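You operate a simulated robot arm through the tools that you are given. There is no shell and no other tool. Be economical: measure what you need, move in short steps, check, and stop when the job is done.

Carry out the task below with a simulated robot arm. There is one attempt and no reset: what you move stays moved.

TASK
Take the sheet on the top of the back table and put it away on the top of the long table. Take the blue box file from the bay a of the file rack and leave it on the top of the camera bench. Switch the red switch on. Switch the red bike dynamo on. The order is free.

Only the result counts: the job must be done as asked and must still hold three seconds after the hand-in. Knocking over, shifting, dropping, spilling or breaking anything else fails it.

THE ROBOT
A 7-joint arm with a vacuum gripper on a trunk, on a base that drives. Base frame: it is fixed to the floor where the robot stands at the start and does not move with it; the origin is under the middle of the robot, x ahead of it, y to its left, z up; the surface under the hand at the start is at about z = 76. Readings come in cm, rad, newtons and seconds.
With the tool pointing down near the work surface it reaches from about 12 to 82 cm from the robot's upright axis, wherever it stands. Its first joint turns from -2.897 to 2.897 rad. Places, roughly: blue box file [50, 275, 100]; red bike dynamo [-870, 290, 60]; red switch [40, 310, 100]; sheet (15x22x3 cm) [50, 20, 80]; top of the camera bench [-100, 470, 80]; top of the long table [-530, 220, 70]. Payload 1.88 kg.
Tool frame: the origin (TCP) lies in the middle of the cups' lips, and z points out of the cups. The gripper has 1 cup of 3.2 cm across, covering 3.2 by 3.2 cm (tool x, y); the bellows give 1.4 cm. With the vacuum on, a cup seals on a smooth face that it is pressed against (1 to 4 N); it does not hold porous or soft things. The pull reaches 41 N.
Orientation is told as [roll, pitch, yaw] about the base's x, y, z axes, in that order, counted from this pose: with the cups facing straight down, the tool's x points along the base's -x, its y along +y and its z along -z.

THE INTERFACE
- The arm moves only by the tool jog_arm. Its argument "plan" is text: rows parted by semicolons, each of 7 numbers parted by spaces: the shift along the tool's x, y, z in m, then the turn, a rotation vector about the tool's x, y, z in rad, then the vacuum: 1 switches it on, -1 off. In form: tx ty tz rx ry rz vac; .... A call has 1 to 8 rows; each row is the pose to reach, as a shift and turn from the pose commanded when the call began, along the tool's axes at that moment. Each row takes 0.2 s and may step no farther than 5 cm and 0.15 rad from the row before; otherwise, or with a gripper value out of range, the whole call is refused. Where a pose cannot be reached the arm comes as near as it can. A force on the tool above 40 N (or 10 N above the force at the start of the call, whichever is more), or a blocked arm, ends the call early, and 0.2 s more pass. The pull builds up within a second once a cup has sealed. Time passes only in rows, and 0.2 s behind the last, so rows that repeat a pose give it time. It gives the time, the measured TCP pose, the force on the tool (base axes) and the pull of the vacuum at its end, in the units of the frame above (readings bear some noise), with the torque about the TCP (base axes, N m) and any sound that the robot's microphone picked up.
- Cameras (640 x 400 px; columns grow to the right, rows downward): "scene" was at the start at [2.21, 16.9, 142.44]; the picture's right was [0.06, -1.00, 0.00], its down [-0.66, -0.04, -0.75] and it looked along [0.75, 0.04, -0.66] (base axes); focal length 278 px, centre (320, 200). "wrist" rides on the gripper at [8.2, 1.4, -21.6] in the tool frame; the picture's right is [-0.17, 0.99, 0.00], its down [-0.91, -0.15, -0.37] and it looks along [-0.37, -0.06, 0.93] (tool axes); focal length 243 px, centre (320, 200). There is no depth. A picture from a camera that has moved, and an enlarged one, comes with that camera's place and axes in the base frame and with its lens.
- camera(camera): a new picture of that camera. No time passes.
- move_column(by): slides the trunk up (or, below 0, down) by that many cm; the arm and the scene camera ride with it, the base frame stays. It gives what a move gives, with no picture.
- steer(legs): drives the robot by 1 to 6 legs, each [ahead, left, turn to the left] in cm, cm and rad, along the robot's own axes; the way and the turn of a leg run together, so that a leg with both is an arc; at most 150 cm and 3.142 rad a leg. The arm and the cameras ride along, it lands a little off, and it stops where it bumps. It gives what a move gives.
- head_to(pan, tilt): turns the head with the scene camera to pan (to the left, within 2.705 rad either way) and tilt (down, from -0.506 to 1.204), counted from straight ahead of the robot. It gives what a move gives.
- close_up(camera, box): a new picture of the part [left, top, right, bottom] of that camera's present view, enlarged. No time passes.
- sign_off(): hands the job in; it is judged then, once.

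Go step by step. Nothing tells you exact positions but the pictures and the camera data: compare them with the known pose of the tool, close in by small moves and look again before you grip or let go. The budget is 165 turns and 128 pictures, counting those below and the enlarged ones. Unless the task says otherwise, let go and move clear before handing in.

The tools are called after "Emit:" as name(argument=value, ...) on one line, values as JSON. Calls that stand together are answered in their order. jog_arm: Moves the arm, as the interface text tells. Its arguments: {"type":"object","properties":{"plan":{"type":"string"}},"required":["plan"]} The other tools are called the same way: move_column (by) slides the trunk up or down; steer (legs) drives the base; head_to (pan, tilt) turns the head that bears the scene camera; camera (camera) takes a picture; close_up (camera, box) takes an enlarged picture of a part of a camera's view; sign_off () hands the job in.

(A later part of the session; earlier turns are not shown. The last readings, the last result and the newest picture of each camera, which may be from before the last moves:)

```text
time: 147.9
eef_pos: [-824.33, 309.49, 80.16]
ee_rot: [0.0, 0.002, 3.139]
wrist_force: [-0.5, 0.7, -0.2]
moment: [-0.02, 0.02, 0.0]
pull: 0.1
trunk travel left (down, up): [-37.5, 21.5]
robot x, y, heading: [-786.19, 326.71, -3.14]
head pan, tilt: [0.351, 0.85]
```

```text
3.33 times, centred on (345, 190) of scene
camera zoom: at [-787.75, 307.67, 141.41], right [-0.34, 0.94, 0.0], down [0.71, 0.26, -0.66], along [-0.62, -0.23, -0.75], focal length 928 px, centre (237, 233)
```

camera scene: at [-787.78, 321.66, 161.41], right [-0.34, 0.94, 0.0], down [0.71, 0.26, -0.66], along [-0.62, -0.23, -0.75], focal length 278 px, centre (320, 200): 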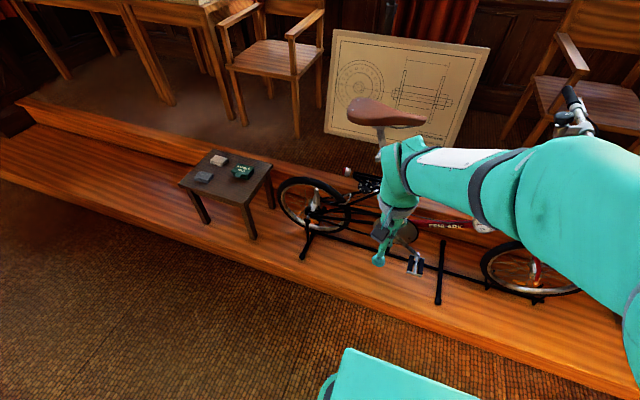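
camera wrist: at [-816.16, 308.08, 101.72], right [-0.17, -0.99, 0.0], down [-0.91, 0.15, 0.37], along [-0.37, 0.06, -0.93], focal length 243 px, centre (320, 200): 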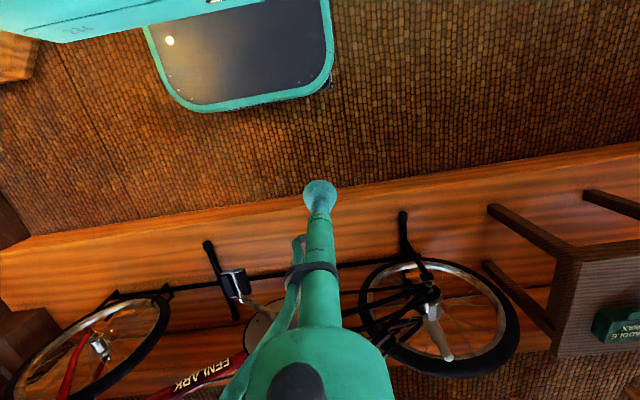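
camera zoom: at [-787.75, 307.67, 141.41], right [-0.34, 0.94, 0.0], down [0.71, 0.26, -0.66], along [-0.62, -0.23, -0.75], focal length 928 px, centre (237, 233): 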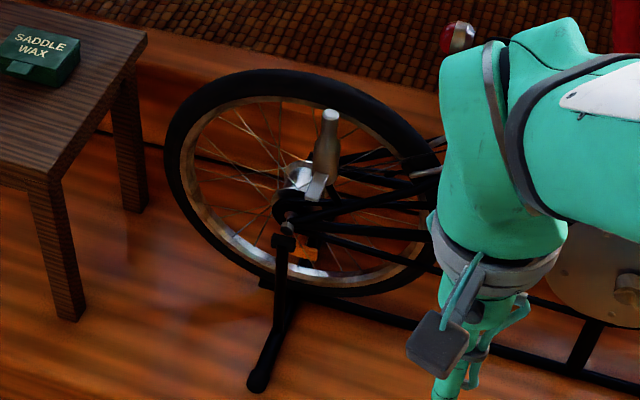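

Emit:
close_up(camera="wrist", box=[390, 260, 480, 380])

Emit:
close_up(camera="scene", box=[325, 150, 365, 195])

```text
3.33 times, centred on (435, 320) of wrist
camera zoom: at [-816.16, 308.08, 101.72], right [-0.17, -0.99, 0.0], down [-0.91, 0.15, 0.37], along [-0.37, 0.06, -0.93], focal length 809 px, centre (-63, -200)
```

zoom: 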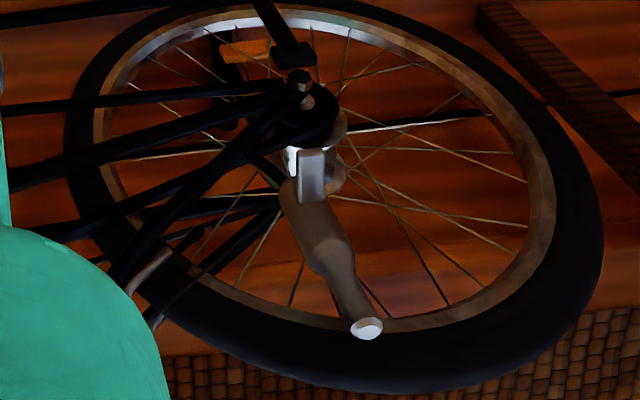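

```text
8.89 times, centred on (345, 172) of scene
camera zoom: at [-787.75, 307.67, 141.41], right [-0.34, 0.94, 0.0], down [0.71, 0.26, -0.66], along [-0.62, -0.23, -0.75], focal length 2474 px, centre (98, 444)
```

zoom: 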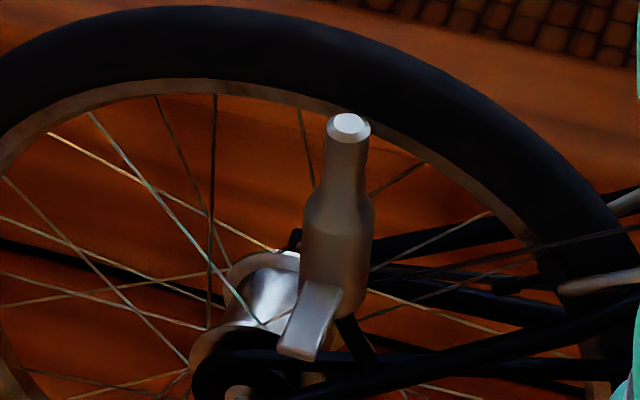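

The tab seems to slope down toward me. I lower the trunk for a flatter side view to determine its slope.

Emit:
move_column(by=-33)

Emit:
head_to(pan=0.3, tilt=0.5)

Emit:
camera(camera="scene")

```text
time: 151.2
eef_pos: [-824.3, 309.39, 47.1]
ee_rot: [0.0, 0.001, 3.139]
wrist_force: [-0.6, -0.2, -0.5]
moment: [0.0, 0.01, 0.01]
pull: 0.0
trunk travel left (down, up): [-4.5, 54.5]
robot x, y, heading: [-786.37, 326.63, -3.143]
head pan, tilt: [0.351, 0.85]
```

```text
time: 152.0
eef_pos: [-824.28, 309.57, 47.12]
ee_rot: [0.0, 0.002, 3.14]
wrist_force: [0.1, 0.4, 0.4]
moment: [0.02, 0.03, 0.01]
pull: 0.1
trunk travel left (down, up): [-4.5, 54.5]
robot x, y, heading: [-786.54, 326.96, -3.141]
head pan, tilt: [0.3, 0.499]
```

```text
87 pictures are left
camera scene: at [-789.1, 307.66, 111.39], right [-0.3, 0.95, 0.0], down [0.46, 0.14, -0.88], along [-0.84, -0.26, -0.48], focal length 278 px, centre (320, 200)
```

scene: 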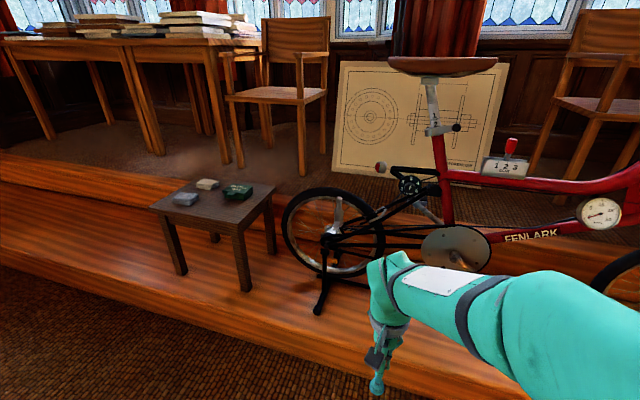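

Emit:
close_up(camera="scene", box=[310, 185, 370, 255])

Emit:
camera(camera="wrist")

```text
5.71 times, centred on (340, 220) of scene
camera zoom: at [-789.1, 307.66, 111.39], right [-0.3, 0.95, 0.0], down [0.46, 0.14, -0.88], along [-0.84, -0.26, -0.48], focal length 1591 px, centre (206, 86)
```

zoom: 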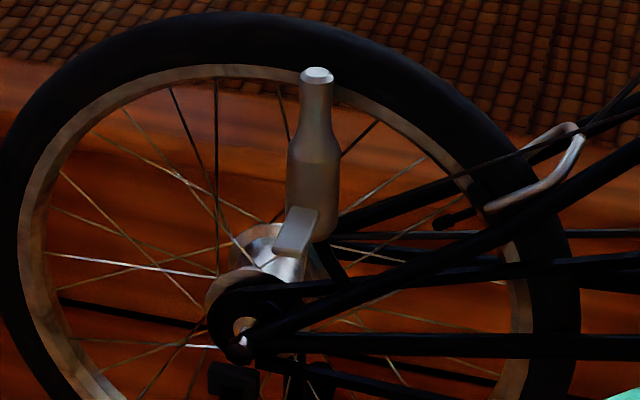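

```text
85 pictures are left
camera wrist: at [-816.16, 308.09, 68.72], right [-0.17, -0.99, 0.0], down [-0.91, 0.15, 0.37], along [-0.37, 0.06, -0.93], focal length 243 px, centre (320, 200)
```

wrist: 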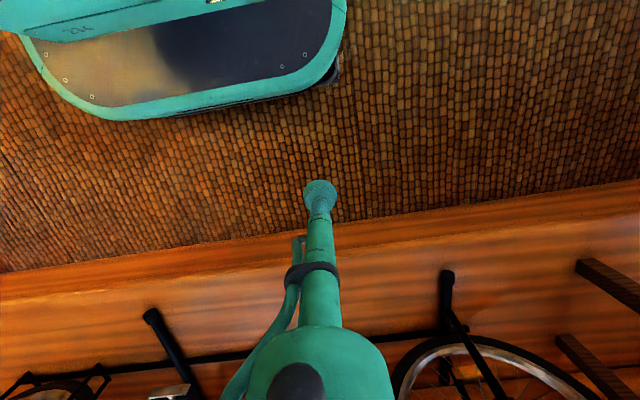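

The tab slopes gently downward toward me, so "on" is likely up (or down—I'll test). I back off and turn the tool horizontal to reach it from the front.

Emit:
steer(legs=[[-42, 0, 0]])

Emit:
move_column(by=14)

Emit:
jog_arm(plan="-0.03 0 0 0 -0.14 0 -1;-0.06 0 0 0 -0.28 0 -1;-0.09 0 0 0 -0.42 0 -1;-0.12 0 0 0 -0.56 0 -1;-0.15 0 0 0 -0.70 0 -1;-0.18 0 0 0 -0.84 0 -1")

```text
time: 154.6
eef_pos: [-782.77, 309.5, 47.16]
ee_rot: [0.0, 0.003, -3.14]
wrist_force: [0.3, 0.3, 0.3]
moment: [0.0, 0.03, -0.01]
pull: 0.1
trunk travel left (down, up): [-4.5, 54.5]
robot x, y, heading: [-744.77, 326.84, -3.135]
head pan, tilt: [0.3, 0.499]
```

```text
time: 156.3
eef_pos: [-782.64, 309.43, 61.15]
ee_rot: [0.0, 0.002, -3.139]
wrist_force: [0.9, -0.6, 0.2]
moment: [-0.02, 0.03, -0.01]
pull: 0.1
trunk travel left (down, up): [-18.5, 40.5]
robot x, y, heading: [-744.76, 326.66, -3.132]
head pan, tilt: [0.3, 0.499]
```

```text
time: 157.9
eef_pos: [-800.35, 309.45, 56.02]
ee_rot: [-0.064, -0.76, -3.089]
wrist_force: [1.1, 0.2, 0.5]
moment: [-0.01, 0.01, 0.03]
pull: 0.1
trunk travel left (down, up): [-18.5, 40.5]
robot x, y, heading: [-744.54, 326.71, -3.135]
head pan, tilt: [0.3, 0.499]
stopped in row 6: the arm was blocked; the commanded pose is now the measured one
```

Emit:
jog_arm(plan="-0.041 0 0.011 0 0 0 -1;-0.082 0 0.022 0 0 0 -1;-0.123 0 0.034 0 0 0 -1;-0.164 0 0.045 0 0 0 -1")

Emit:
camera(camera="scene")

```text
time: 158.9
eef_pos: [-814.85, 309.66, 65.18]
ee_rot: [-0.061, -0.769, -3.097]
wrist_force: [0.9, -0.6, 0.6]
moment: [-0.02, -0.01, -0.02]
pull: 0.0
trunk travel left (down, up): [-18.5, 40.5]
robot x, y, heading: [-744.13, 326.97, -3.138]
head pan, tilt: [0.3, 0.499]
```

```text
84 pictures are left
camera scene: at [-747.44, 307.74, 125.42], right [-0.3, 0.95, 0.0], down [0.46, 0.14, -0.88], along [-0.84, -0.26, -0.48], focal length 278 px, centre (320, 200)
```

scene: 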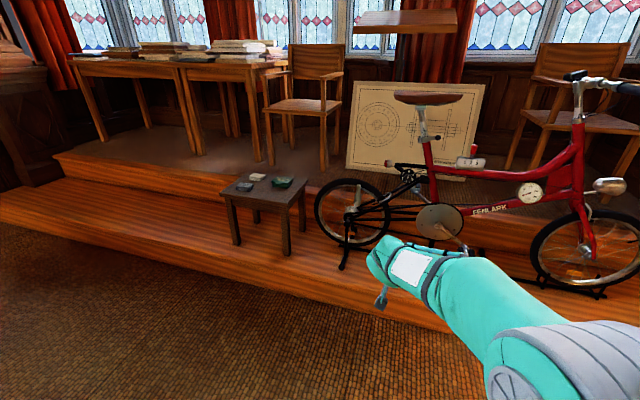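

Emit:
jog_arm(plan="0 0 0 0 -0.14 0 -1;0 0 0 0 -0.28 0 -1;0 0 0 0 -0.42 0 -1;0 0 0 0 -0.56 0 -1;0 0 0 0 -0.70 0 -1;0 0 0 0 -0.78 0 -1")

Emit:
camera(camera="wrist")

```text
time: 160.3
eef_pos: [-814.66, 309.09, 65.59]
ee_rot: [-1.068, -1.523, -2.077]
wrist_force: [-0.3, 0.4, 1.1]
moment: [0.01, -0.01, -0.01]
pull: 0.1
out of reach, approached as far as the arm can: row 6
trunk travel left (down, up): [-18.5, 40.5]
robot x, y, heading: [-744.77, 326.73, -3.14]
head pan, tilt: [0.3, 0.499]
```

```text
83 pictures are left
camera wrist: at [-792.96, 308.0, 57.86], right [-0.01, -0.99, 0.12], down [0.35, 0.11, 0.93], along [-0.94, 0.05, 0.35], focal length 243 px, centre (320, 200)
```

wrist: 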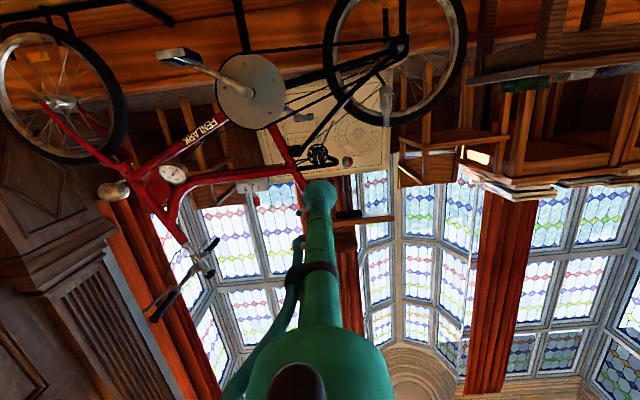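

The tool is now horizontal. I zoom onto the dynamo with the wrist camera (upside-down view).

Emit:
close_up(camera="wrist", box=[340, 20, 430, 120])

```text
4.00 times, centred on (385, 70) of wrist
camera zoom: at [-792.96, 308.0, 57.86], right [-0.01, -0.99, 0.12], down [0.35, 0.11, 0.93], along [-0.94, 0.05, 0.35], focal length 970 px, centre (60, 720)
```

zoom: 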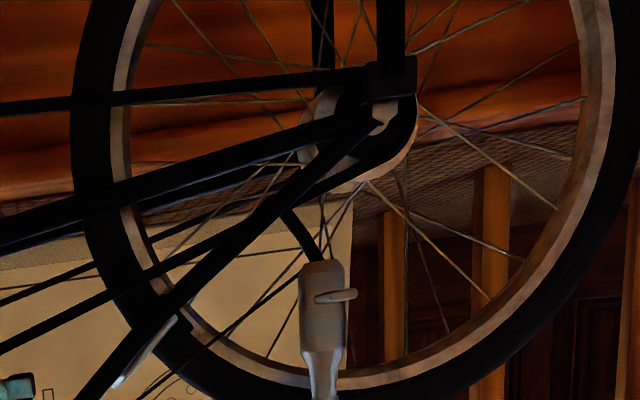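

The tab sits at about x −871..−867, y 288.5, z 56.3, nearly level. I drive so the tool tip stands in front of and above it.

Emit:
steer(legs=[[20, 20.6, 0], [18, 0, 0]])

Emit:
camera(camera="wrist")

Emit:
head_to(pan=0.45, tilt=0.7)

Emit:
camera(camera="scene")

```text
time: 163.3
eef_pos: [-852.44, 288.57, 65.48]
ee_rot: [-1.04, -1.519, -2.108]
wrist_force: [0.0, -0.9, -0.1]
moment: [0.0, 0.03, 0.0]
pull: 0.2
trunk travel left (down, up): [-18.5, 40.5]
robot x, y, heading: [-782.31, 306.26, -3.14]
head pan, tilt: [0.3, 0.499]
```

```text
81 pictures are left
camera wrist: at [-830.66, 287.44, 57.84], right [-0.01, -0.99, 0.12], down [0.35, 0.11, 0.93], along [-0.94, 0.05, 0.35], focal length 243 px, centre (320, 200)
```

wrist: 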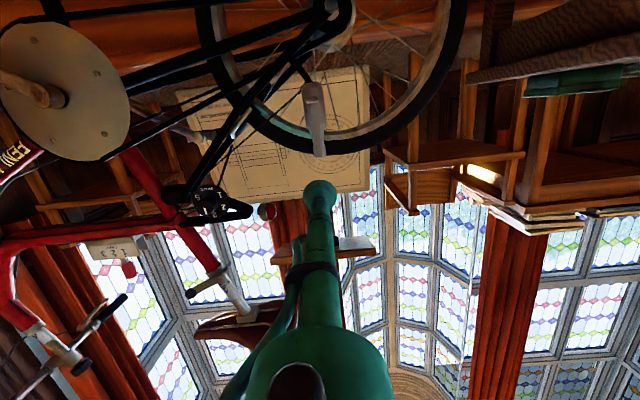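

```text
time: 164.1
eef_pos: [-852.52, 288.57, 65.45]
ee_rot: [-1.043, -1.521, -2.109]
wrist_force: [-0.1, 0.0, 0.2]
moment: [0.0, -0.03, -0.01]
pull: 0.1
trunk travel left (down, up): [-18.5, 40.5]
robot x, y, heading: [-782.14, 306.38, -3.138]
head pan, tilt: [0.45, 0.7]
```

```text
80 pictures are left
camera scene: at [-784.11, 286.13, 123.63], right [-0.44, 0.9, 0.0], down [0.58, 0.28, -0.77], along [-0.69, -0.33, -0.64], focal length 278 px, centre (320, 200)
```

scene: 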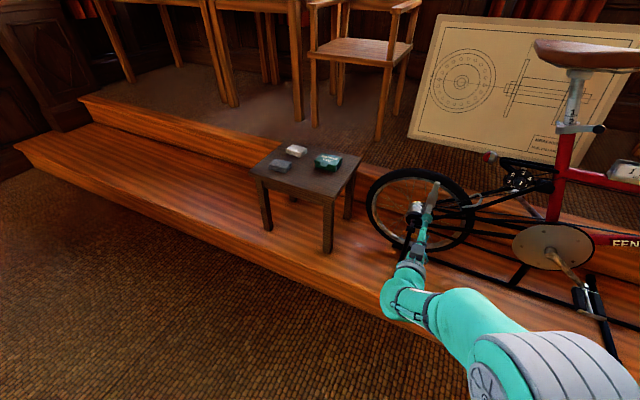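

Emit:
close_up(camera="wrist", box=[260, 60, 380, 200])

Emit:
close_up(camera="scene", box=[390, 160, 460, 250])

```text
2.86 times, centred on (320, 130) of wrist
camera zoom: at [-830.66, 287.44, 57.84], right [-0.01, -0.99, 0.12], down [0.35, 0.11, 0.93], along [-0.94, 0.05, 0.35], focal length 693 px, centre (320, 400)
```

zoom: 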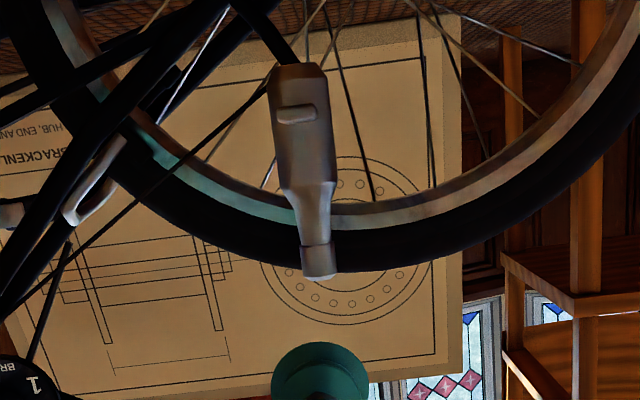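

```text
4.44 times, centred on (425, 205) of scene
camera zoom: at [-784.11, 286.13, 123.63], right [-0.44, 0.9, 0.0], down [0.58, 0.28, -0.77], along [-0.69, -0.33, -0.64], focal length 1237 px, centre (-147, 178)
```

zoom: 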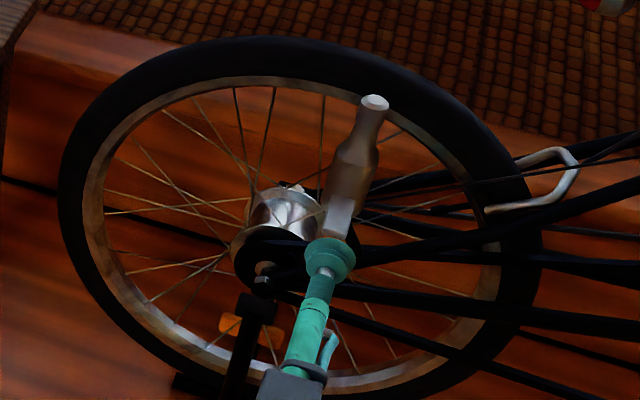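

The tab is a 2 cm wide plate at about z 56.5, its end near x −867. I bring the cup over its outer end and then press down gently.

Emit:
jog_arm(plan="0.01 0.001 0.04 0 0 0 -1;0.02 0.002 0.08 0 0 0 -1;0.03 0.002 0.12 0 0 0 -1;0.035 0.002 0.145 0 0 0 -1;0.035 0.002 0.155 0 0 0 -1")

Emit:
close_up(camera="wrist", box=[230, 60, 390, 220])

Emit:
close_up(camera="scene", box=[390, 150, 460, 240])

```text
time: 165.3
eef_pos: [-867.83, 288.67, 61.6]
ee_rot: [-1.021, -1.519, -2.134]
wrist_force: [-0.1, 0.3, 0.0]
moment: [-0.04, -0.01, 0.0]
pull: 0.1
out of reach, approached as far as the arm can: row 2
trunk travel left (down, up): [-18.5, 40.5]
robot x, y, heading: [-782.19, 305.89, -3.136]
head pan, tilt: [0.45, 0.7]
```

```text
2.50 times, centred on (310, 140) of wrist
camera zoom: at [-846.11, 287.48, 53.89], right [-0.01, -0.99, 0.12], down [0.35, 0.11, 0.93], along [-0.94, 0.06, 0.35], focal length 606 px, centre (345, 350)
```

zoom: 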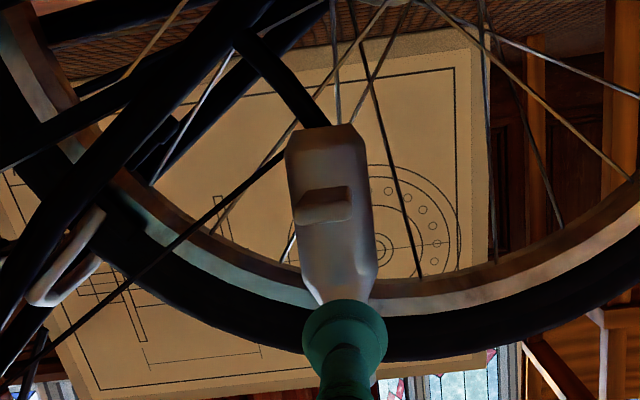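

```text
4.44 times, centred on (425, 195) of scene
camera zoom: at [-784.1, 286.13, 123.63], right [-0.44, 0.9, 0.0], down [0.58, 0.28, -0.76], along [-0.69, -0.34, -0.64], focal length 1237 px, centre (-147, 222)
```

zoom: 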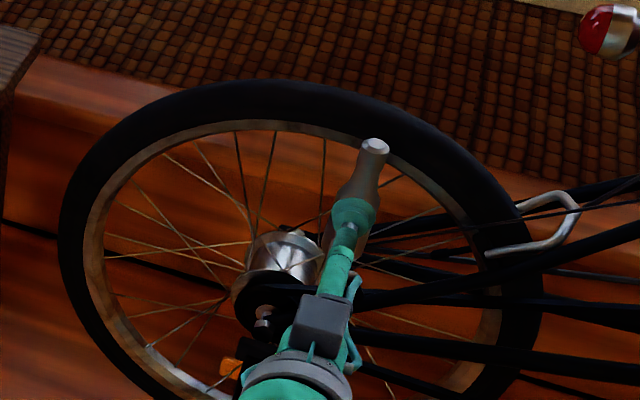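

The cup is above the tab. I press down stepwise.

Emit:
jog_arm(plan="0.01 0 0 0 0 0 -1;0.02 0 0 0 0 0 -1;0.027 0 0 0 0 0 -1;0.033 0 0 0 0 0 -1;0.039 0 0 0 0 0 -1;0.045 0 0 0 0 0 -1")

Emit:
close_up(camera="wrist", box=[230, 60, 390, 220])

```text
time: 166.7
eef_pos: [-868.13, 288.08, 58.1]
ee_rot: [-1.097, -1.529, -2.063]
wrist_force: [1.9, 6.6, 18.9]
moment: [0.09, -0.13, 0.14]
pull: 0.0
out of reach, approached as far as the arm can: row 3, 4, 5, 6
trunk travel left (down, up): [-18.5, 40.5]
robot x, y, heading: [-782.62, 306.22, -3.14]
head pan, tilt: [0.45, 0.7]
```

```text
2.50 times, centred on (310, 140) of wrist
camera zoom: at [-846.52, 286.66, 50.34], right [-0.02, -0.99, 0.13], down [0.36, 0.11, 0.93], along [-0.93, 0.07, 0.35], focal length 606 px, centre (345, 350)
```

zoom: 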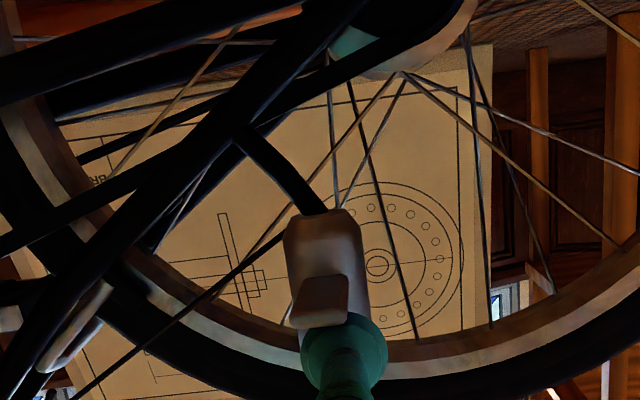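

Pressing down meets a firm stop (19 N) without effect; the tab looks to be at its lower stop. I retreat, go below it and push up instead.

Emit:
jog_arm(plan="-0.01 0 0 0 0 0 -1;-0.03 0 0 0 0 0 -1;-0.03 0 -0.05 0 0 0 -1;-0.03 0 -0.10 0 0 0 -1;-0.03 0 -0.14 0 0 0 -1;0.0 0 -0.16 0 0 0 -1;0.03 0 -0.16 0 0 0 -1;0.05 0 -0.16 0 0 0 -1")

Emit:
close_up(camera="wrist", box=[230, 60, 390, 220])

```text
time: 168.5
eef_pos: [-851.73, 285.63, 53.76]
ee_rot: [-0.833, -1.51, -2.342]
wrist_force: [0.6, 0.8, 0.6]
moment: [-0.01, -0.02, 0.01]
pull: 0.1
out of reach, approached as far as the arm can: row 3, 4, 5, 6, 7, 8
trunk travel left (down, up): [-18.5, 40.5]
robot x, y, heading: [-782.28, 306.25, -3.133]
head pan, tilt: [0.45, 0.7]
```

```text
2.50 times, centred on (310, 140) of wrist
camera zoom: at [-830.01, 283.76, 46.39], right [-0.04, -0.99, 0.12], down [0.34, 0.1, 0.93], along [-0.94, 0.08, 0.33], focal length 606 px, centre (345, 350)
```

zoom: 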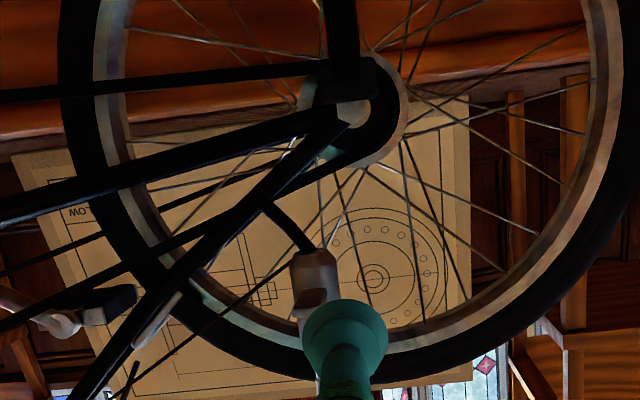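

The arm is near its wrist limit; I lower the trunk and raise the tool relative to it for slack.

Emit:
move_column(by=-12)

Emit:
jog_arm(plan="-0.03 -0.01 0 0 0 0 -1;-0.06 -0.02 0 0 0 0 -1;-0.09 -0.03 0 0 0 0 -1;-0.10 -0.03 0 0 0 0 -1")

Emit:
close_up(camera="wrist", box=[230, 60, 390, 220])

```text
time: 170.0
eef_pos: [-851.83, 285.46, 41.82]
ee_rot: [-0.828, -1.509, -2.35]
wrist_force: [-0.2, 0.0, -0.1]
moment: [0.02, -0.03, -0.02]
pull: 0.0
trunk travel left (down, up): [-6.5, 52.5]
robot x, y, heading: [-782.52, 306.54, -3.139]
head pan, tilt: [0.45, 0.7]
```

```text
time: 171.0
eef_pos: [-852.15, 288.21, 51.88]
ee_rot: [-0.821, -1.51, -2.356]
wrist_force: [-0.2, -0.5, 0.1]
moment: [-0.01, -0.03, 0.07]
pull: 0.1
trunk travel left (down, up): [-6.5, 52.5]
robot x, y, heading: [-782.38, 306.59, -3.132]
head pan, tilt: [0.45, 0.7]
```

```text
2.50 times, centred on (310, 140) of wrist
camera zoom: at [-830.34, 286.36, 44.51], right [-0.04, -0.99, 0.12], down [0.34, 0.1, 0.94], along [-0.94, 0.08, 0.33], focal length 606 px, centre (345, 350)
```

zoom: 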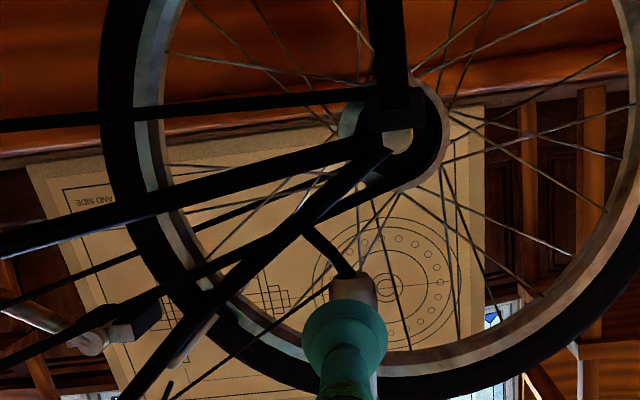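

Emit:
jog_arm(plan="-0.003 0.001 0.04 0 0 0 -1;-0.006 0.002 0.08 0 0 0 -1;-0.009 0.002 0.12 0 0 0 -1;-0.010 0.003 0.145 0 0 0 -1;-0.010 0.003 0.163 0 0 0 -1")

Emit:
close_up(camera="wrist", box=[230, 60, 390, 220])

Emit:
head_to(pan=0.45, tilt=0.5)

Emit:
close_up(camera="scene", box=[360, 150, 480, 250])

```text
time: 172.2
eef_pos: [-868.63, 288.42, 52.43]
ee_rot: [-0.834, -1.512, -2.342]
wrist_force: [-0.8, -0.2, 0.2]
moment: [-0.02, -0.02, -0.01]
pull: 0.1
trunk travel left (down, up): [-6.5, 52.5]
robot x, y, heading: [-782.33, 306.04, -3.14]
head pan, tilt: [0.45, 0.7]
```

```text
2.50 times, centred on (310, 140) of wrist
camera zoom: at [-846.76, 286.6, 44.87], right [-0.04, -0.99, 0.12], down [0.34, 0.1, 0.93], along [-0.94, 0.08, 0.33], focal length 606 px, centre (345, 350)
```

zoom: 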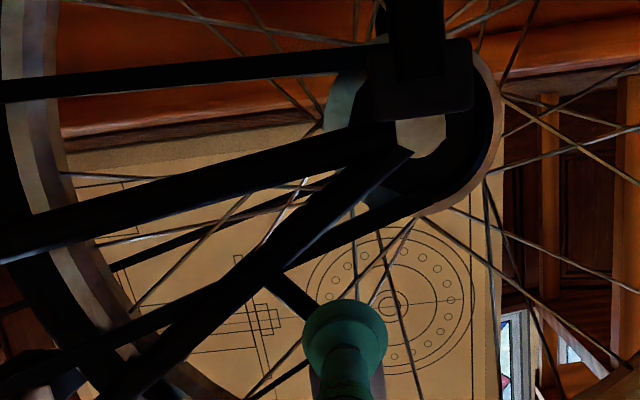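

```text
time: 172.9
eef_pos: [-868.51, 288.33, 52.18]
ee_rot: [-0.827, -1.51, -2.349]
wrist_force: [-0.4, 1.1, 0.3]
moment: [0.01, -0.01, -0.01]
pull: 0.0
trunk travel left (down, up): [-6.5, 52.5]
robot x, y, heading: [-782.62, 306.36, -3.138]
head pan, tilt: [0.45, 0.499]
```

```text
4.00 times, centred on (420, 200) of scene
camera zoom: at [-784.65, 285.86, 113.39], right [-0.44, 0.9, 0.0], down [0.43, 0.21, -0.88], along [-0.79, -0.38, -0.48], focal length 1113 px, centre (-80, 200)
```

zoom: 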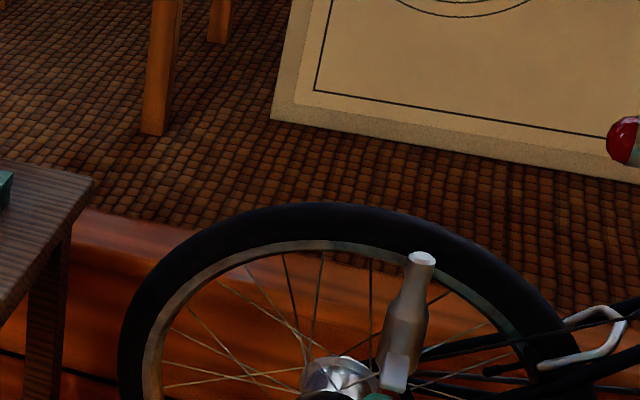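

Cup is right under the tab with no contact. I push upward.

Emit:
jog_arm(plan="-0.01 0 0 0 0 0 -1;-0.02 0 0 0 0 0 -1;-0.028 0 0 0 0 0 -1;-0.036 0 0 0 0 0 -1;-0.044 0 0 0 0 0 -1;-0.05 0 0 0 0 0 -1")

Emit:
close_up(camera="scene", box=[380, 195, 460, 265])

```text
time: 174.3
eef_pos: [-868.64, 288.12, 55.92]
ee_rot: [-0.721, -1.493, -2.455]
wrist_force: [1.3, 2.9, -31.4]
moment: [-0.05, 0.01, 0.04]
pull: 0.1
trunk travel left (down, up): [-6.5, 52.5]
robot x, y, heading: [-782.32, 305.88, -3.142]
head pan, tilt: [0.45, 0.499]
```

```text
5.71 times, centred on (420, 230) of scene
camera zoom: at [-784.86, 285.83, 113.34], right [-0.44, 0.9, 0.0], down [0.43, 0.21, -0.88], along [-0.79, -0.38, -0.48], focal length 1591 px, centre (-251, 29)
```

zoom: 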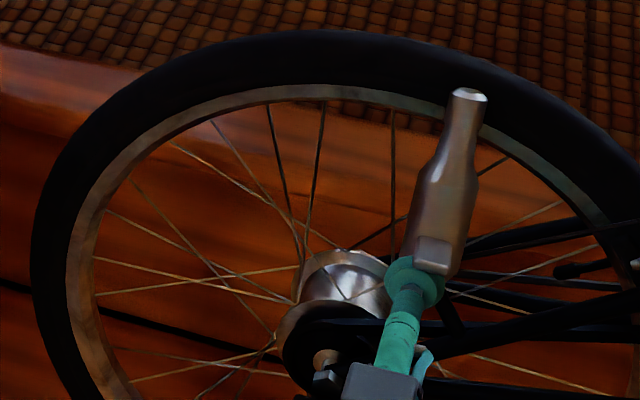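

Firm resistance (31 N) at the upper end. I back down and compare the tab's attitude.

Emit:
jog_arm(plan="0.02 0 0 0 0 0 -1;0.04 0 0 0 0 0 -1;0.04 0 -0.04 0 0 0 -1;0.04 0 -0.08 0 0 0 -1;0.02 0 -0.12 0 0 0 -1;0.02 0 -0.14 0 0 0 -1")

Emit:
close_up(camera="scene", box=[380, 195, 460, 265])

Emit:
close_up(camera="wrist", box=[250, 80, 410, 220])

```text
time: 175.7
eef_pos: [-854.63, 287.64, 55.9]
ee_rot: [-0.828, -1.511, -2.345]
wrist_force: [-0.8, 0.2, -0.9]
moment: [-0.03, 0.01, -0.02]
pull: 0.2
trunk travel left (down, up): [-6.5, 52.5]
robot x, y, heading: [-782.2, 306.17, -3.134]
head pan, tilt: [0.45, 0.499]
```

```text
5.71 times, centred on (420, 230) of scene
camera zoom: at [-784.66, 285.86, 113.4], right [-0.44, 0.9, 0.0], down [0.43, 0.21, -0.88], along [-0.79, -0.38, -0.48], focal length 1591 px, centre (-251, 29)
```

zoom: 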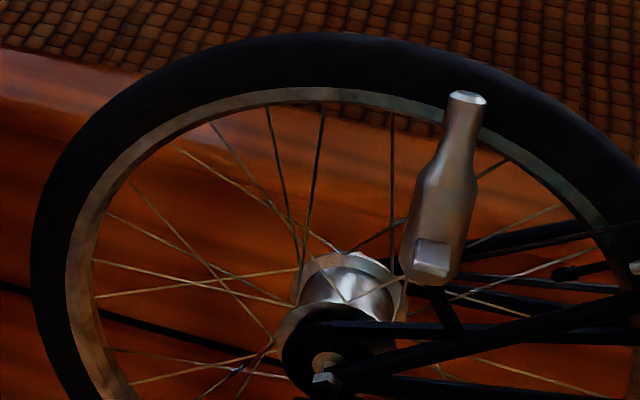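

```text
2.86 times, centred on (330, 150) of wrist
camera zoom: at [-832.78, 285.89, 48.43], right [-0.04, -0.99, 0.12], down [0.34, 0.1, 0.93], along [-0.94, 0.08, 0.33], focal length 693 px, centre (291, 343)
```

zoom: 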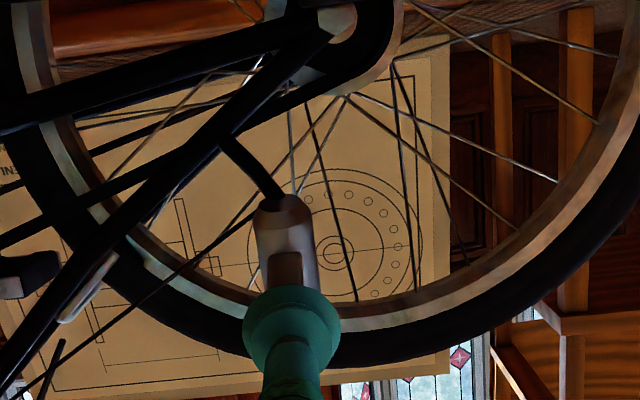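

The tab has visibly flipped upward and stays there. I check the bike's lamps for a sign that it's on, and back away.

Emit:
steer(legs=[[-40, 0, 0]])

Emit:
head_to(pan=0.05, tilt=0.25)

Emit:
camera(camera="scene")

```text
time: 178.2
eef_pos: [-814.62, 287.89, 55.82]
ee_rot: [-0.826, -1.51, -2.352]
wrist_force: [0.2, 0.1, -0.8]
moment: [-0.02, 0.02, -0.03]
pull: 0.1
trunk travel left (down, up): [-6.5, 52.5]
robot x, y, heading: [-742.4, 306.34, -3.145]
head pan, tilt: [0.45, 0.499]
```

```text
time: 179.1
eef_pos: [-814.59, 287.8, 55.74]
ee_rot: [-0.826, -1.51, -2.35]
wrist_force: [0.2, 0.8, 0.0]
moment: [-0.01, 0.01, -0.03]
pull: 0.0
trunk travel left (down, up): [-6.5, 52.5]
robot x, y, heading: [-742.17, 305.9, -3.14]
head pan, tilt: [0.051, 0.25]
```

```text
67 pictures are left
camera scene: at [-745.75, 289.42, 115.71], right [-0.05, 1.0, 0.0], down [0.25, 0.01, -0.97], along [-0.97, -0.05, -0.25], focal length 278 px, centre (320, 200)
```

scene: 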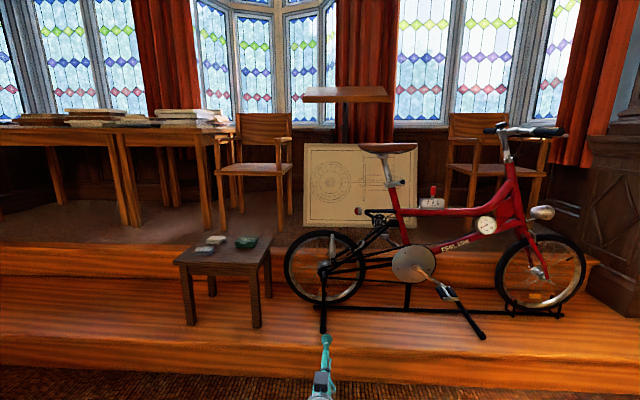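

Emit:
close_up(camera="scene", box=[300, 190, 400, 290])

```text
4.00 times, centred on (350, 240) of scene
camera zoom: at [-745.75, 289.42, 115.71], right [-0.05, 1.0, 0.0], down [0.25, 0.01, -0.97], along [-0.97, -0.05, -0.25], focal length 1113 px, centre (200, 40)
```

zoom: 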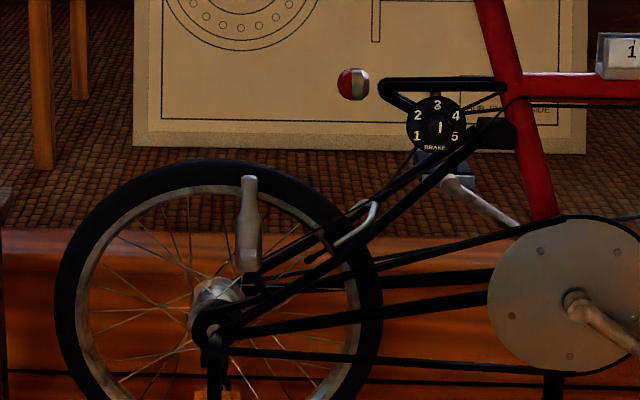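

The tab went from down to up, so the dynamo is on. Now I raise the trunk and reverse along the corridor toward the rack area.

Emit:
move_column(by=46)

Emit:
steer(legs=[[-66, -48, 0], [-150, 0, 0], [-100, 0, 0]])

```text
refused: 46 is not a number from -40 to 40
```

```text
time: 195.2
eef_pos: [-498.89, 334.45, 55.78]
ee_rot: [-0.828, -1.51, -2.362]
wrist_force: [0.4, -0.6, 0.6]
moment: [0.01, 0.0, -0.02]
pull: 0.0
trunk travel left (down, up): [-6.5, 52.5]
robot x, y, heading: [-425.85, 352.1, 3.132]
head pan, tilt: [0.051, 0.25]
```

Emit:
move_column(by=40)

Emit:
steer(legs=[[-150, 0, 0], [0, 150, 0], [-30, 0, 0], [0, 0, 3.14]])

Emit:
head_to(pan=0.15, tilt=0.2)

Emit:
camera(camera="scene")

```text
time: 199.1
eef_pos: [-498.86, 334.44, 95.75]
ee_rot: [-0.827, -1.51, -2.361]
wrist_force: [-0.1, 0.4, -0.7]
moment: [0.02, 0.0, 0.01]
pull: 0.0
trunk travel left (down, up): [-46.5, 12.5]
robot x, y, heading: [-426.34, 351.97, 3.132]
head pan, tilt: [0.051, 0.25]
```

```text
time: 222.5
eef_pos: [-176.37, 215.12, 95.8]
ee_rot: [-0.828, -1.51, 0.755]
wrist_force: [0.3, -0.4, -0.1]
moment: [-0.02, -0.03, 0.02]
pull: 0.1
trunk travel left (down, up): [-46.5, 12.5]
robot x, y, heading: [-249.2, 199.29, -0.037]
head pan, tilt: [0.051, 0.25]
```

```text
time: 223.1
eef_pos: [-176.34, 215.21, 95.79]
ee_rot: [-0.827, -1.511, 0.755]
wrist_force: [-0.2, -0.1, 0.1]
moment: [-0.01, 0.02, -0.04]
pull: 0.2
trunk travel left (down, up): [-46.5, 12.5]
robot x, y, heading: [-249.26, 199.38, -0.033]
head pan, tilt: [0.15, 0.201]
```

```text
65 pictures are left
camera scene: at [-245.64, 217.01, 156.17], right [0.11, -0.99, 0.0], down [-0.2, -0.02, -0.98], along [0.97, 0.11, -0.2], focal length 278 px, centre (320, 200)
```

scene: 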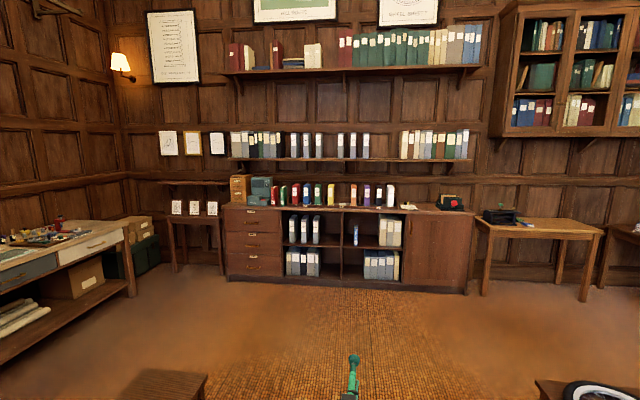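

Emit:
close_up(camera="scene", box=[215, 160, 415, 280])

```text
3.20 times, centred on (315, 220) of scene
camera zoom: at [-245.64, 217.01, 156.17], right [0.11, -0.99, 0.0], down [-0.2, -0.02, -0.98], along [0.97, 0.11, -0.2], focal length 891 px, centre (336, 136)
```

zoom: 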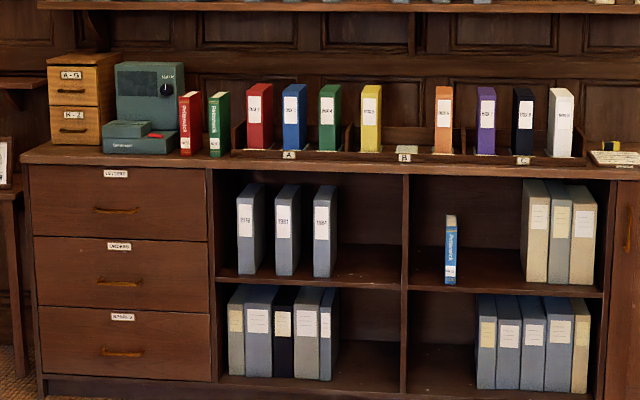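

The rack stands on the cabinet: bay A holds red, blue, green and yellow files; the red switch is on the green machine to the left. I drive closer.

Emit:
steer(legs=[[150, 0, 0.035], [35, 0, 0], [0, 45, 0]])

Emit:
head_to(pan=0.3, tilt=0.35)

Emit:
camera(camera="scene")

```text
time: 234.8
eef_pos: [9.68, 258.59, 95.81]
ee_rot: [-0.826, -1.51, 0.783]
wrist_force: [0.3, 0.3, 0.8]
moment: [0.03, -0.02, 0.02]
pull: 0.0
trunk travel left (down, up): [-46.5, 12.5]
robot x, y, heading: [-62.66, 240.89, -0.005]
head pan, tilt: [0.15, 0.201]
```

```text
time: 235.5
eef_pos: [9.64, 258.46, 95.89]
ee_rot: [-0.828, -1.51, 0.784]
wrist_force: [0.5, 0.5, -1.3]
moment: [0.0, -0.01, 0.01]
pull: 0.1
trunk travel left (down, up): [-46.5, 12.5]
robot x, y, heading: [-62.57, 240.61, -0.008]
head pan, tilt: [0.3, 0.351]
```

```text
63 pictures are left
camera scene: at [-59.96, 259.78, 154.77], right [0.29, -0.96, 0.0], down [-0.33, -0.1, -0.94], along [0.9, 0.27, -0.34], focal length 278 px, centre (320, 200)
```

scene: 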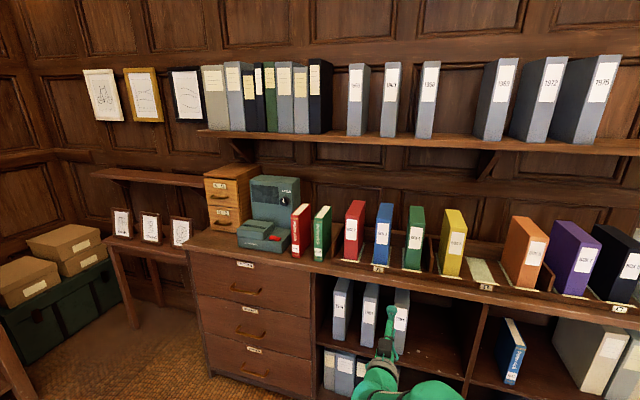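

Emit:
close_up(camera="scene", box=[225, 165, 445, 285])

```text
2.91 times, centred on (335, 225) of scene
camera zoom: at [-59.96, 259.78, 154.77], right [0.29, -0.96, 0.0], down [-0.33, -0.1, -0.94], along [0.9, 0.27, -0.34], focal length 810 px, centre (276, 127)
```

zoom: 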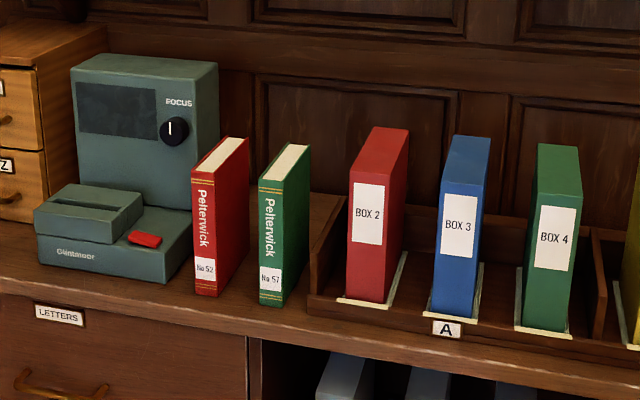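

The blue file (about 5×17×20 cm, spine at x≈38, y≈264, top z≈113) stands under an overhanging wall shelf. I measure that shelf with the wrist camera.

Emit:
camera(camera="wrist")

```text
61 pictures are left
camera wrist: at [-12.18, 260.6, 88.42], right [0.05, 0.99, 0.12], down [-0.34, -0.1, 0.93], along [0.94, -0.09, 0.33], focal length 243 px, centre (320, 200)
```

wrist: 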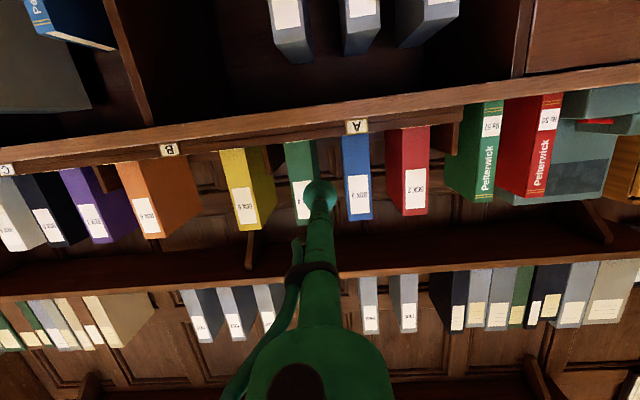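

The shelf's front edge is at about x≈55, z≈136, so a vertical tool fits above the file at x≈45. I turn the tool back to pointing down.

Emit:
jog_arm(plan="0 0 0 0 0.14 0 -1;0 0 0 0 0.28 0 -1;0 0 0 0 0.42 0 -1;0 0 0 0 0.56 0 -1;0 0 0 0 0.70 0 -1;0 0 0 0 0.84 0 -1")

Emit:
jog_arm(plan="0 0 0 0 0.14 0 -1;0 0 0 0 0.28 0 -1;0 0 0 0 0.42 0 -1;0 0 0 0 0.56 0 -1;0 0 0 0 0.68 0 -1")

```text
time: 236.9
eef_pos: [9.89, 258.35, 95.84]
ee_rot: [-0.074, -0.693, 0.012]
wrist_force: [-0.9, 0.5, -0.7]
moment: [-0.08, -0.16, -0.07]
pull: 0.0
trunk travel left (down, up): [-46.5, 12.5]
robot x, y, heading: [-62.61, 240.56, -0.006]
head pan, tilt: [0.3, 0.351]
```

```text
time: 238.1
eef_pos: [9.68, 258.53, 95.77]
ee_rot: [-0.043, -0.007, -0.041]
wrist_force: [-0.2, -0.4, 0.4]
moment: [0.02, -0.03, 0.01]
pull: 0.0
trunk travel left (down, up): [-46.5, 12.5]
robot x, y, heading: [-62.8, 240.49, -0.005]
head pan, tilt: [0.3, 0.351]
```

Tool is down. I raise it, move in front of the green machine, and look at the red switch.

Emit:
jog_arm(plan="0 0 -0.04 -0.02 0 -0.02 -1;0 0 -0.08 -0.043 0 -0.041 -1;0 0 -0.12 -0.043 0 -0.041 -1;0 0 -0.16 -0.043 0 -0.041 -1")

Emit:
steer(legs=[[0, 52, 0], [14, 0, 0]])

Emit:
camera(camera="wrist")

Emit:
head_to(pan=0.2, tilt=0.55)

Emit:
camera(camera="scene")

```text
time: 239.1
eef_pos: [8.72, 259.01, 110.66]
ee_rot: [-0.005, -0.004, 0.001]
wrist_force: [0.9, 0.6, -1.1]
moment: [-0.07, 0.15, 0.0]
pull: 0.0
out of reach, approached as far as the arm can: row 4
trunk travel left (down, up): [-46.5, 12.5]
robot x, y, heading: [-63.31, 240.45, -0.006]
head pan, tilt: [0.3, 0.351]
```

```text
time: 243.1
eef_pos: [22.89, 311.57, 111.07]
ee_rot: [0.0, -0.009, -0.001]
wrist_force: [0.2, -0.3, -1.1]
moment: [0.0, -0.02, 0.0]
pull: 0.0
trunk travel left (down, up): [-46.5, 12.5]
robot x, y, heading: [-48.53, 293.16, -0.003]
head pan, tilt: [0.3, 0.351]
```

```text
60 pictures are left
camera wrist: at [14.54, 313.01, 132.57], right [0.17, 0.99, 0.0], down [0.91, -0.15, 0.38], along [0.38, -0.06, -0.92], focal length 243 px, centre (320, 200)
```

wrist: 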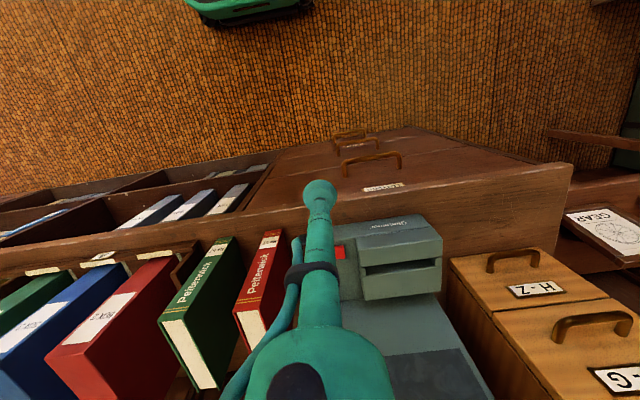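

```text
time: 243.8
eef_pos: [23.03, 311.44, 111.16]
ee_rot: [-0.002, -0.008, -0.001]
wrist_force: [-0.5, 0.0, 0.2]
moment: [-0.01, -0.01, 0.0]
pull: 0.1
trunk travel left (down, up): [-46.5, 12.5]
robot x, y, heading: [-48.4, 293.08, -0.006]
head pan, tilt: [0.201, 0.55]
```

```text
59 pictures are left
camera scene: at [-45.58, 311.34, 152.95], right [0.19, -0.98, 0.0], down [-0.51, -0.1, -0.85], along [0.84, 0.17, -0.52], focal length 278 px, centre (320, 200)
```

scene: 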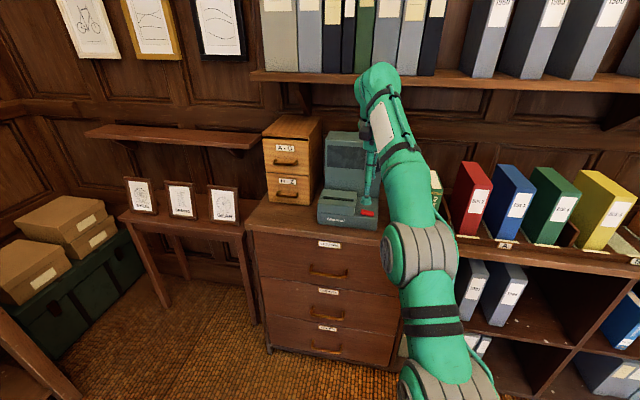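

Emit:
close_up(camera="scene", box=[310, 170, 390, 235])

Emit:
close_up(camera="wrist", box=[320, 200, 450, 310])

```text
6.15 times, centred on (350, 202) of scene
camera zoom: at [-45.58, 311.34, 152.95], right [0.19, -0.98, 0.0], down [-0.51, -0.1, -0.85], along [0.84, 0.17, -0.52], focal length 1713 px, centre (135, 185)
```

zoom: 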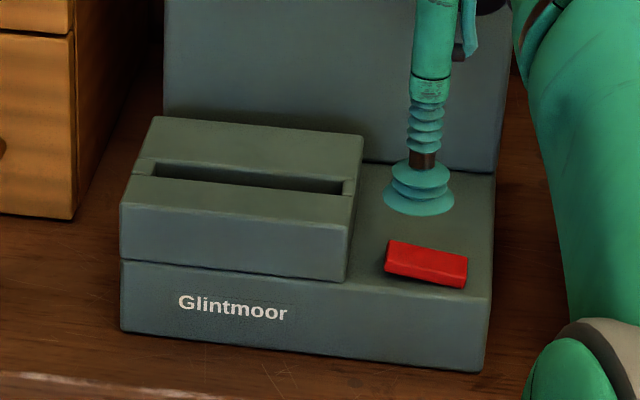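

```text
3.64 times, centred on (385, 255) of wrist
camera zoom: at [14.53, 313.01, 132.58], right [0.17, 0.99, 0.0], down [0.91, -0.15, 0.38], along [0.38, -0.06, -0.92], focal length 882 px, centre (84, 0)
```

zoom: 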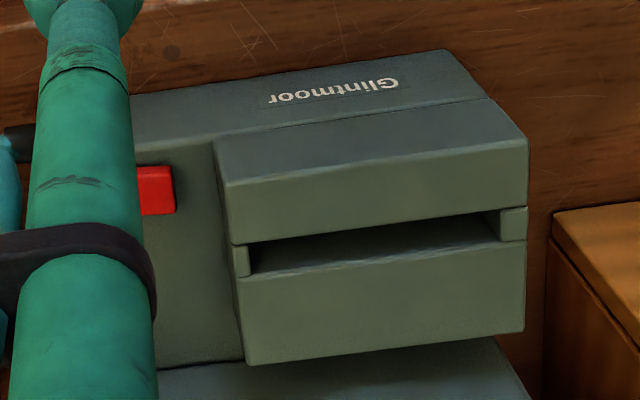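

Emit:
close_up(camera="scene", box=[354, 205, 374, 221])

```text
16.00 times, centred on (364, 213) of scene
camera zoom: at [-45.58, 311.34, 152.95], right [0.19, -0.98, 0.0], down [-0.51, -0.1, -0.85], along [0.84, 0.17, -0.52], focal length 4454 px, centre (-384, -8)
```

zoom: 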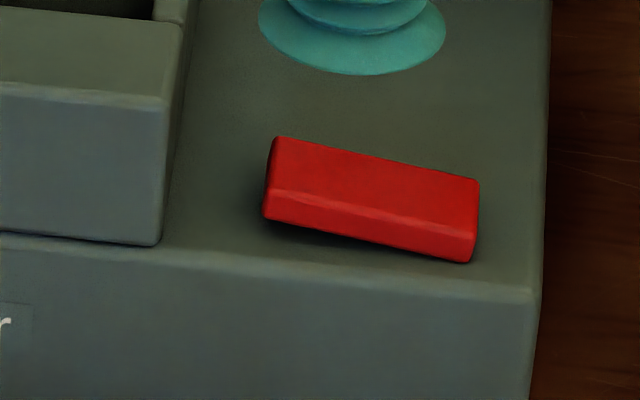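

The rocker's left end (toward +y) stands up, so I must press that end, at about [39.5, 312.8, 97]. I drive ahead 12 and position above it.

Emit:
steer(legs=[[12, 0, 0.004]])

```text
time: 245.1
eef_pos: [34.98, 311.63, 110.96]
ee_rot: [-0.003, -0.007, 0.002]
wrist_force: [-0.5, 0.0, 0.7]
moment: [-0.02, -0.01, 0.02]
pull: 0.1
trunk travel left (down, up): [-46.5, 12.5]
robot x, y, heading: [-36.52, 293.15, -0.003]
head pan, tilt: [0.201, 0.55]
```

Emit:
jog_arm(plan="-0.02 0.006 0.02 0 0 0 -1;-0.045 0.012 0.05 0 0 0 -1;-0.045 0.012 0.09 0 0 0 -1;-0.045 0.012 0.105 0 0 0 -1")

Emit:
close_up(camera="scene", box=[310, 200, 410, 280])

```text
time: 246.1
eef_pos: [39.35, 312.96, 100.52]
ee_rot: [-0.001, -0.007, 0.0]
wrist_force: [0.3, -0.2, 0.0]
moment: [0.0, 0.02, 0.0]
pull: 0.1
out of reach, approached as far as the arm can: row 1, 2
trunk travel left (down, up): [-46.5, 12.5]
robot x, y, heading: [-36.26, 293.25, -0.002]
head pan, tilt: [0.201, 0.55]
```

```text
5.00 times, centred on (360, 240) of scene
camera zoom: at [-33.63, 311.29, 152.94], right [0.2, -0.98, 0.0], down [-0.51, -0.1, -0.85], along [0.84, 0.17, -0.52], focal length 1392 px, centre (120, 0)
```

zoom: 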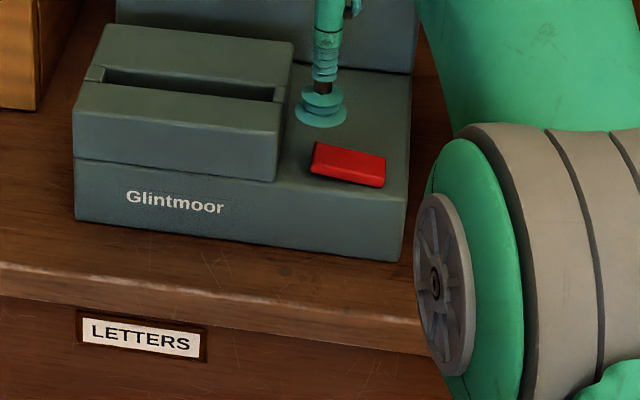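

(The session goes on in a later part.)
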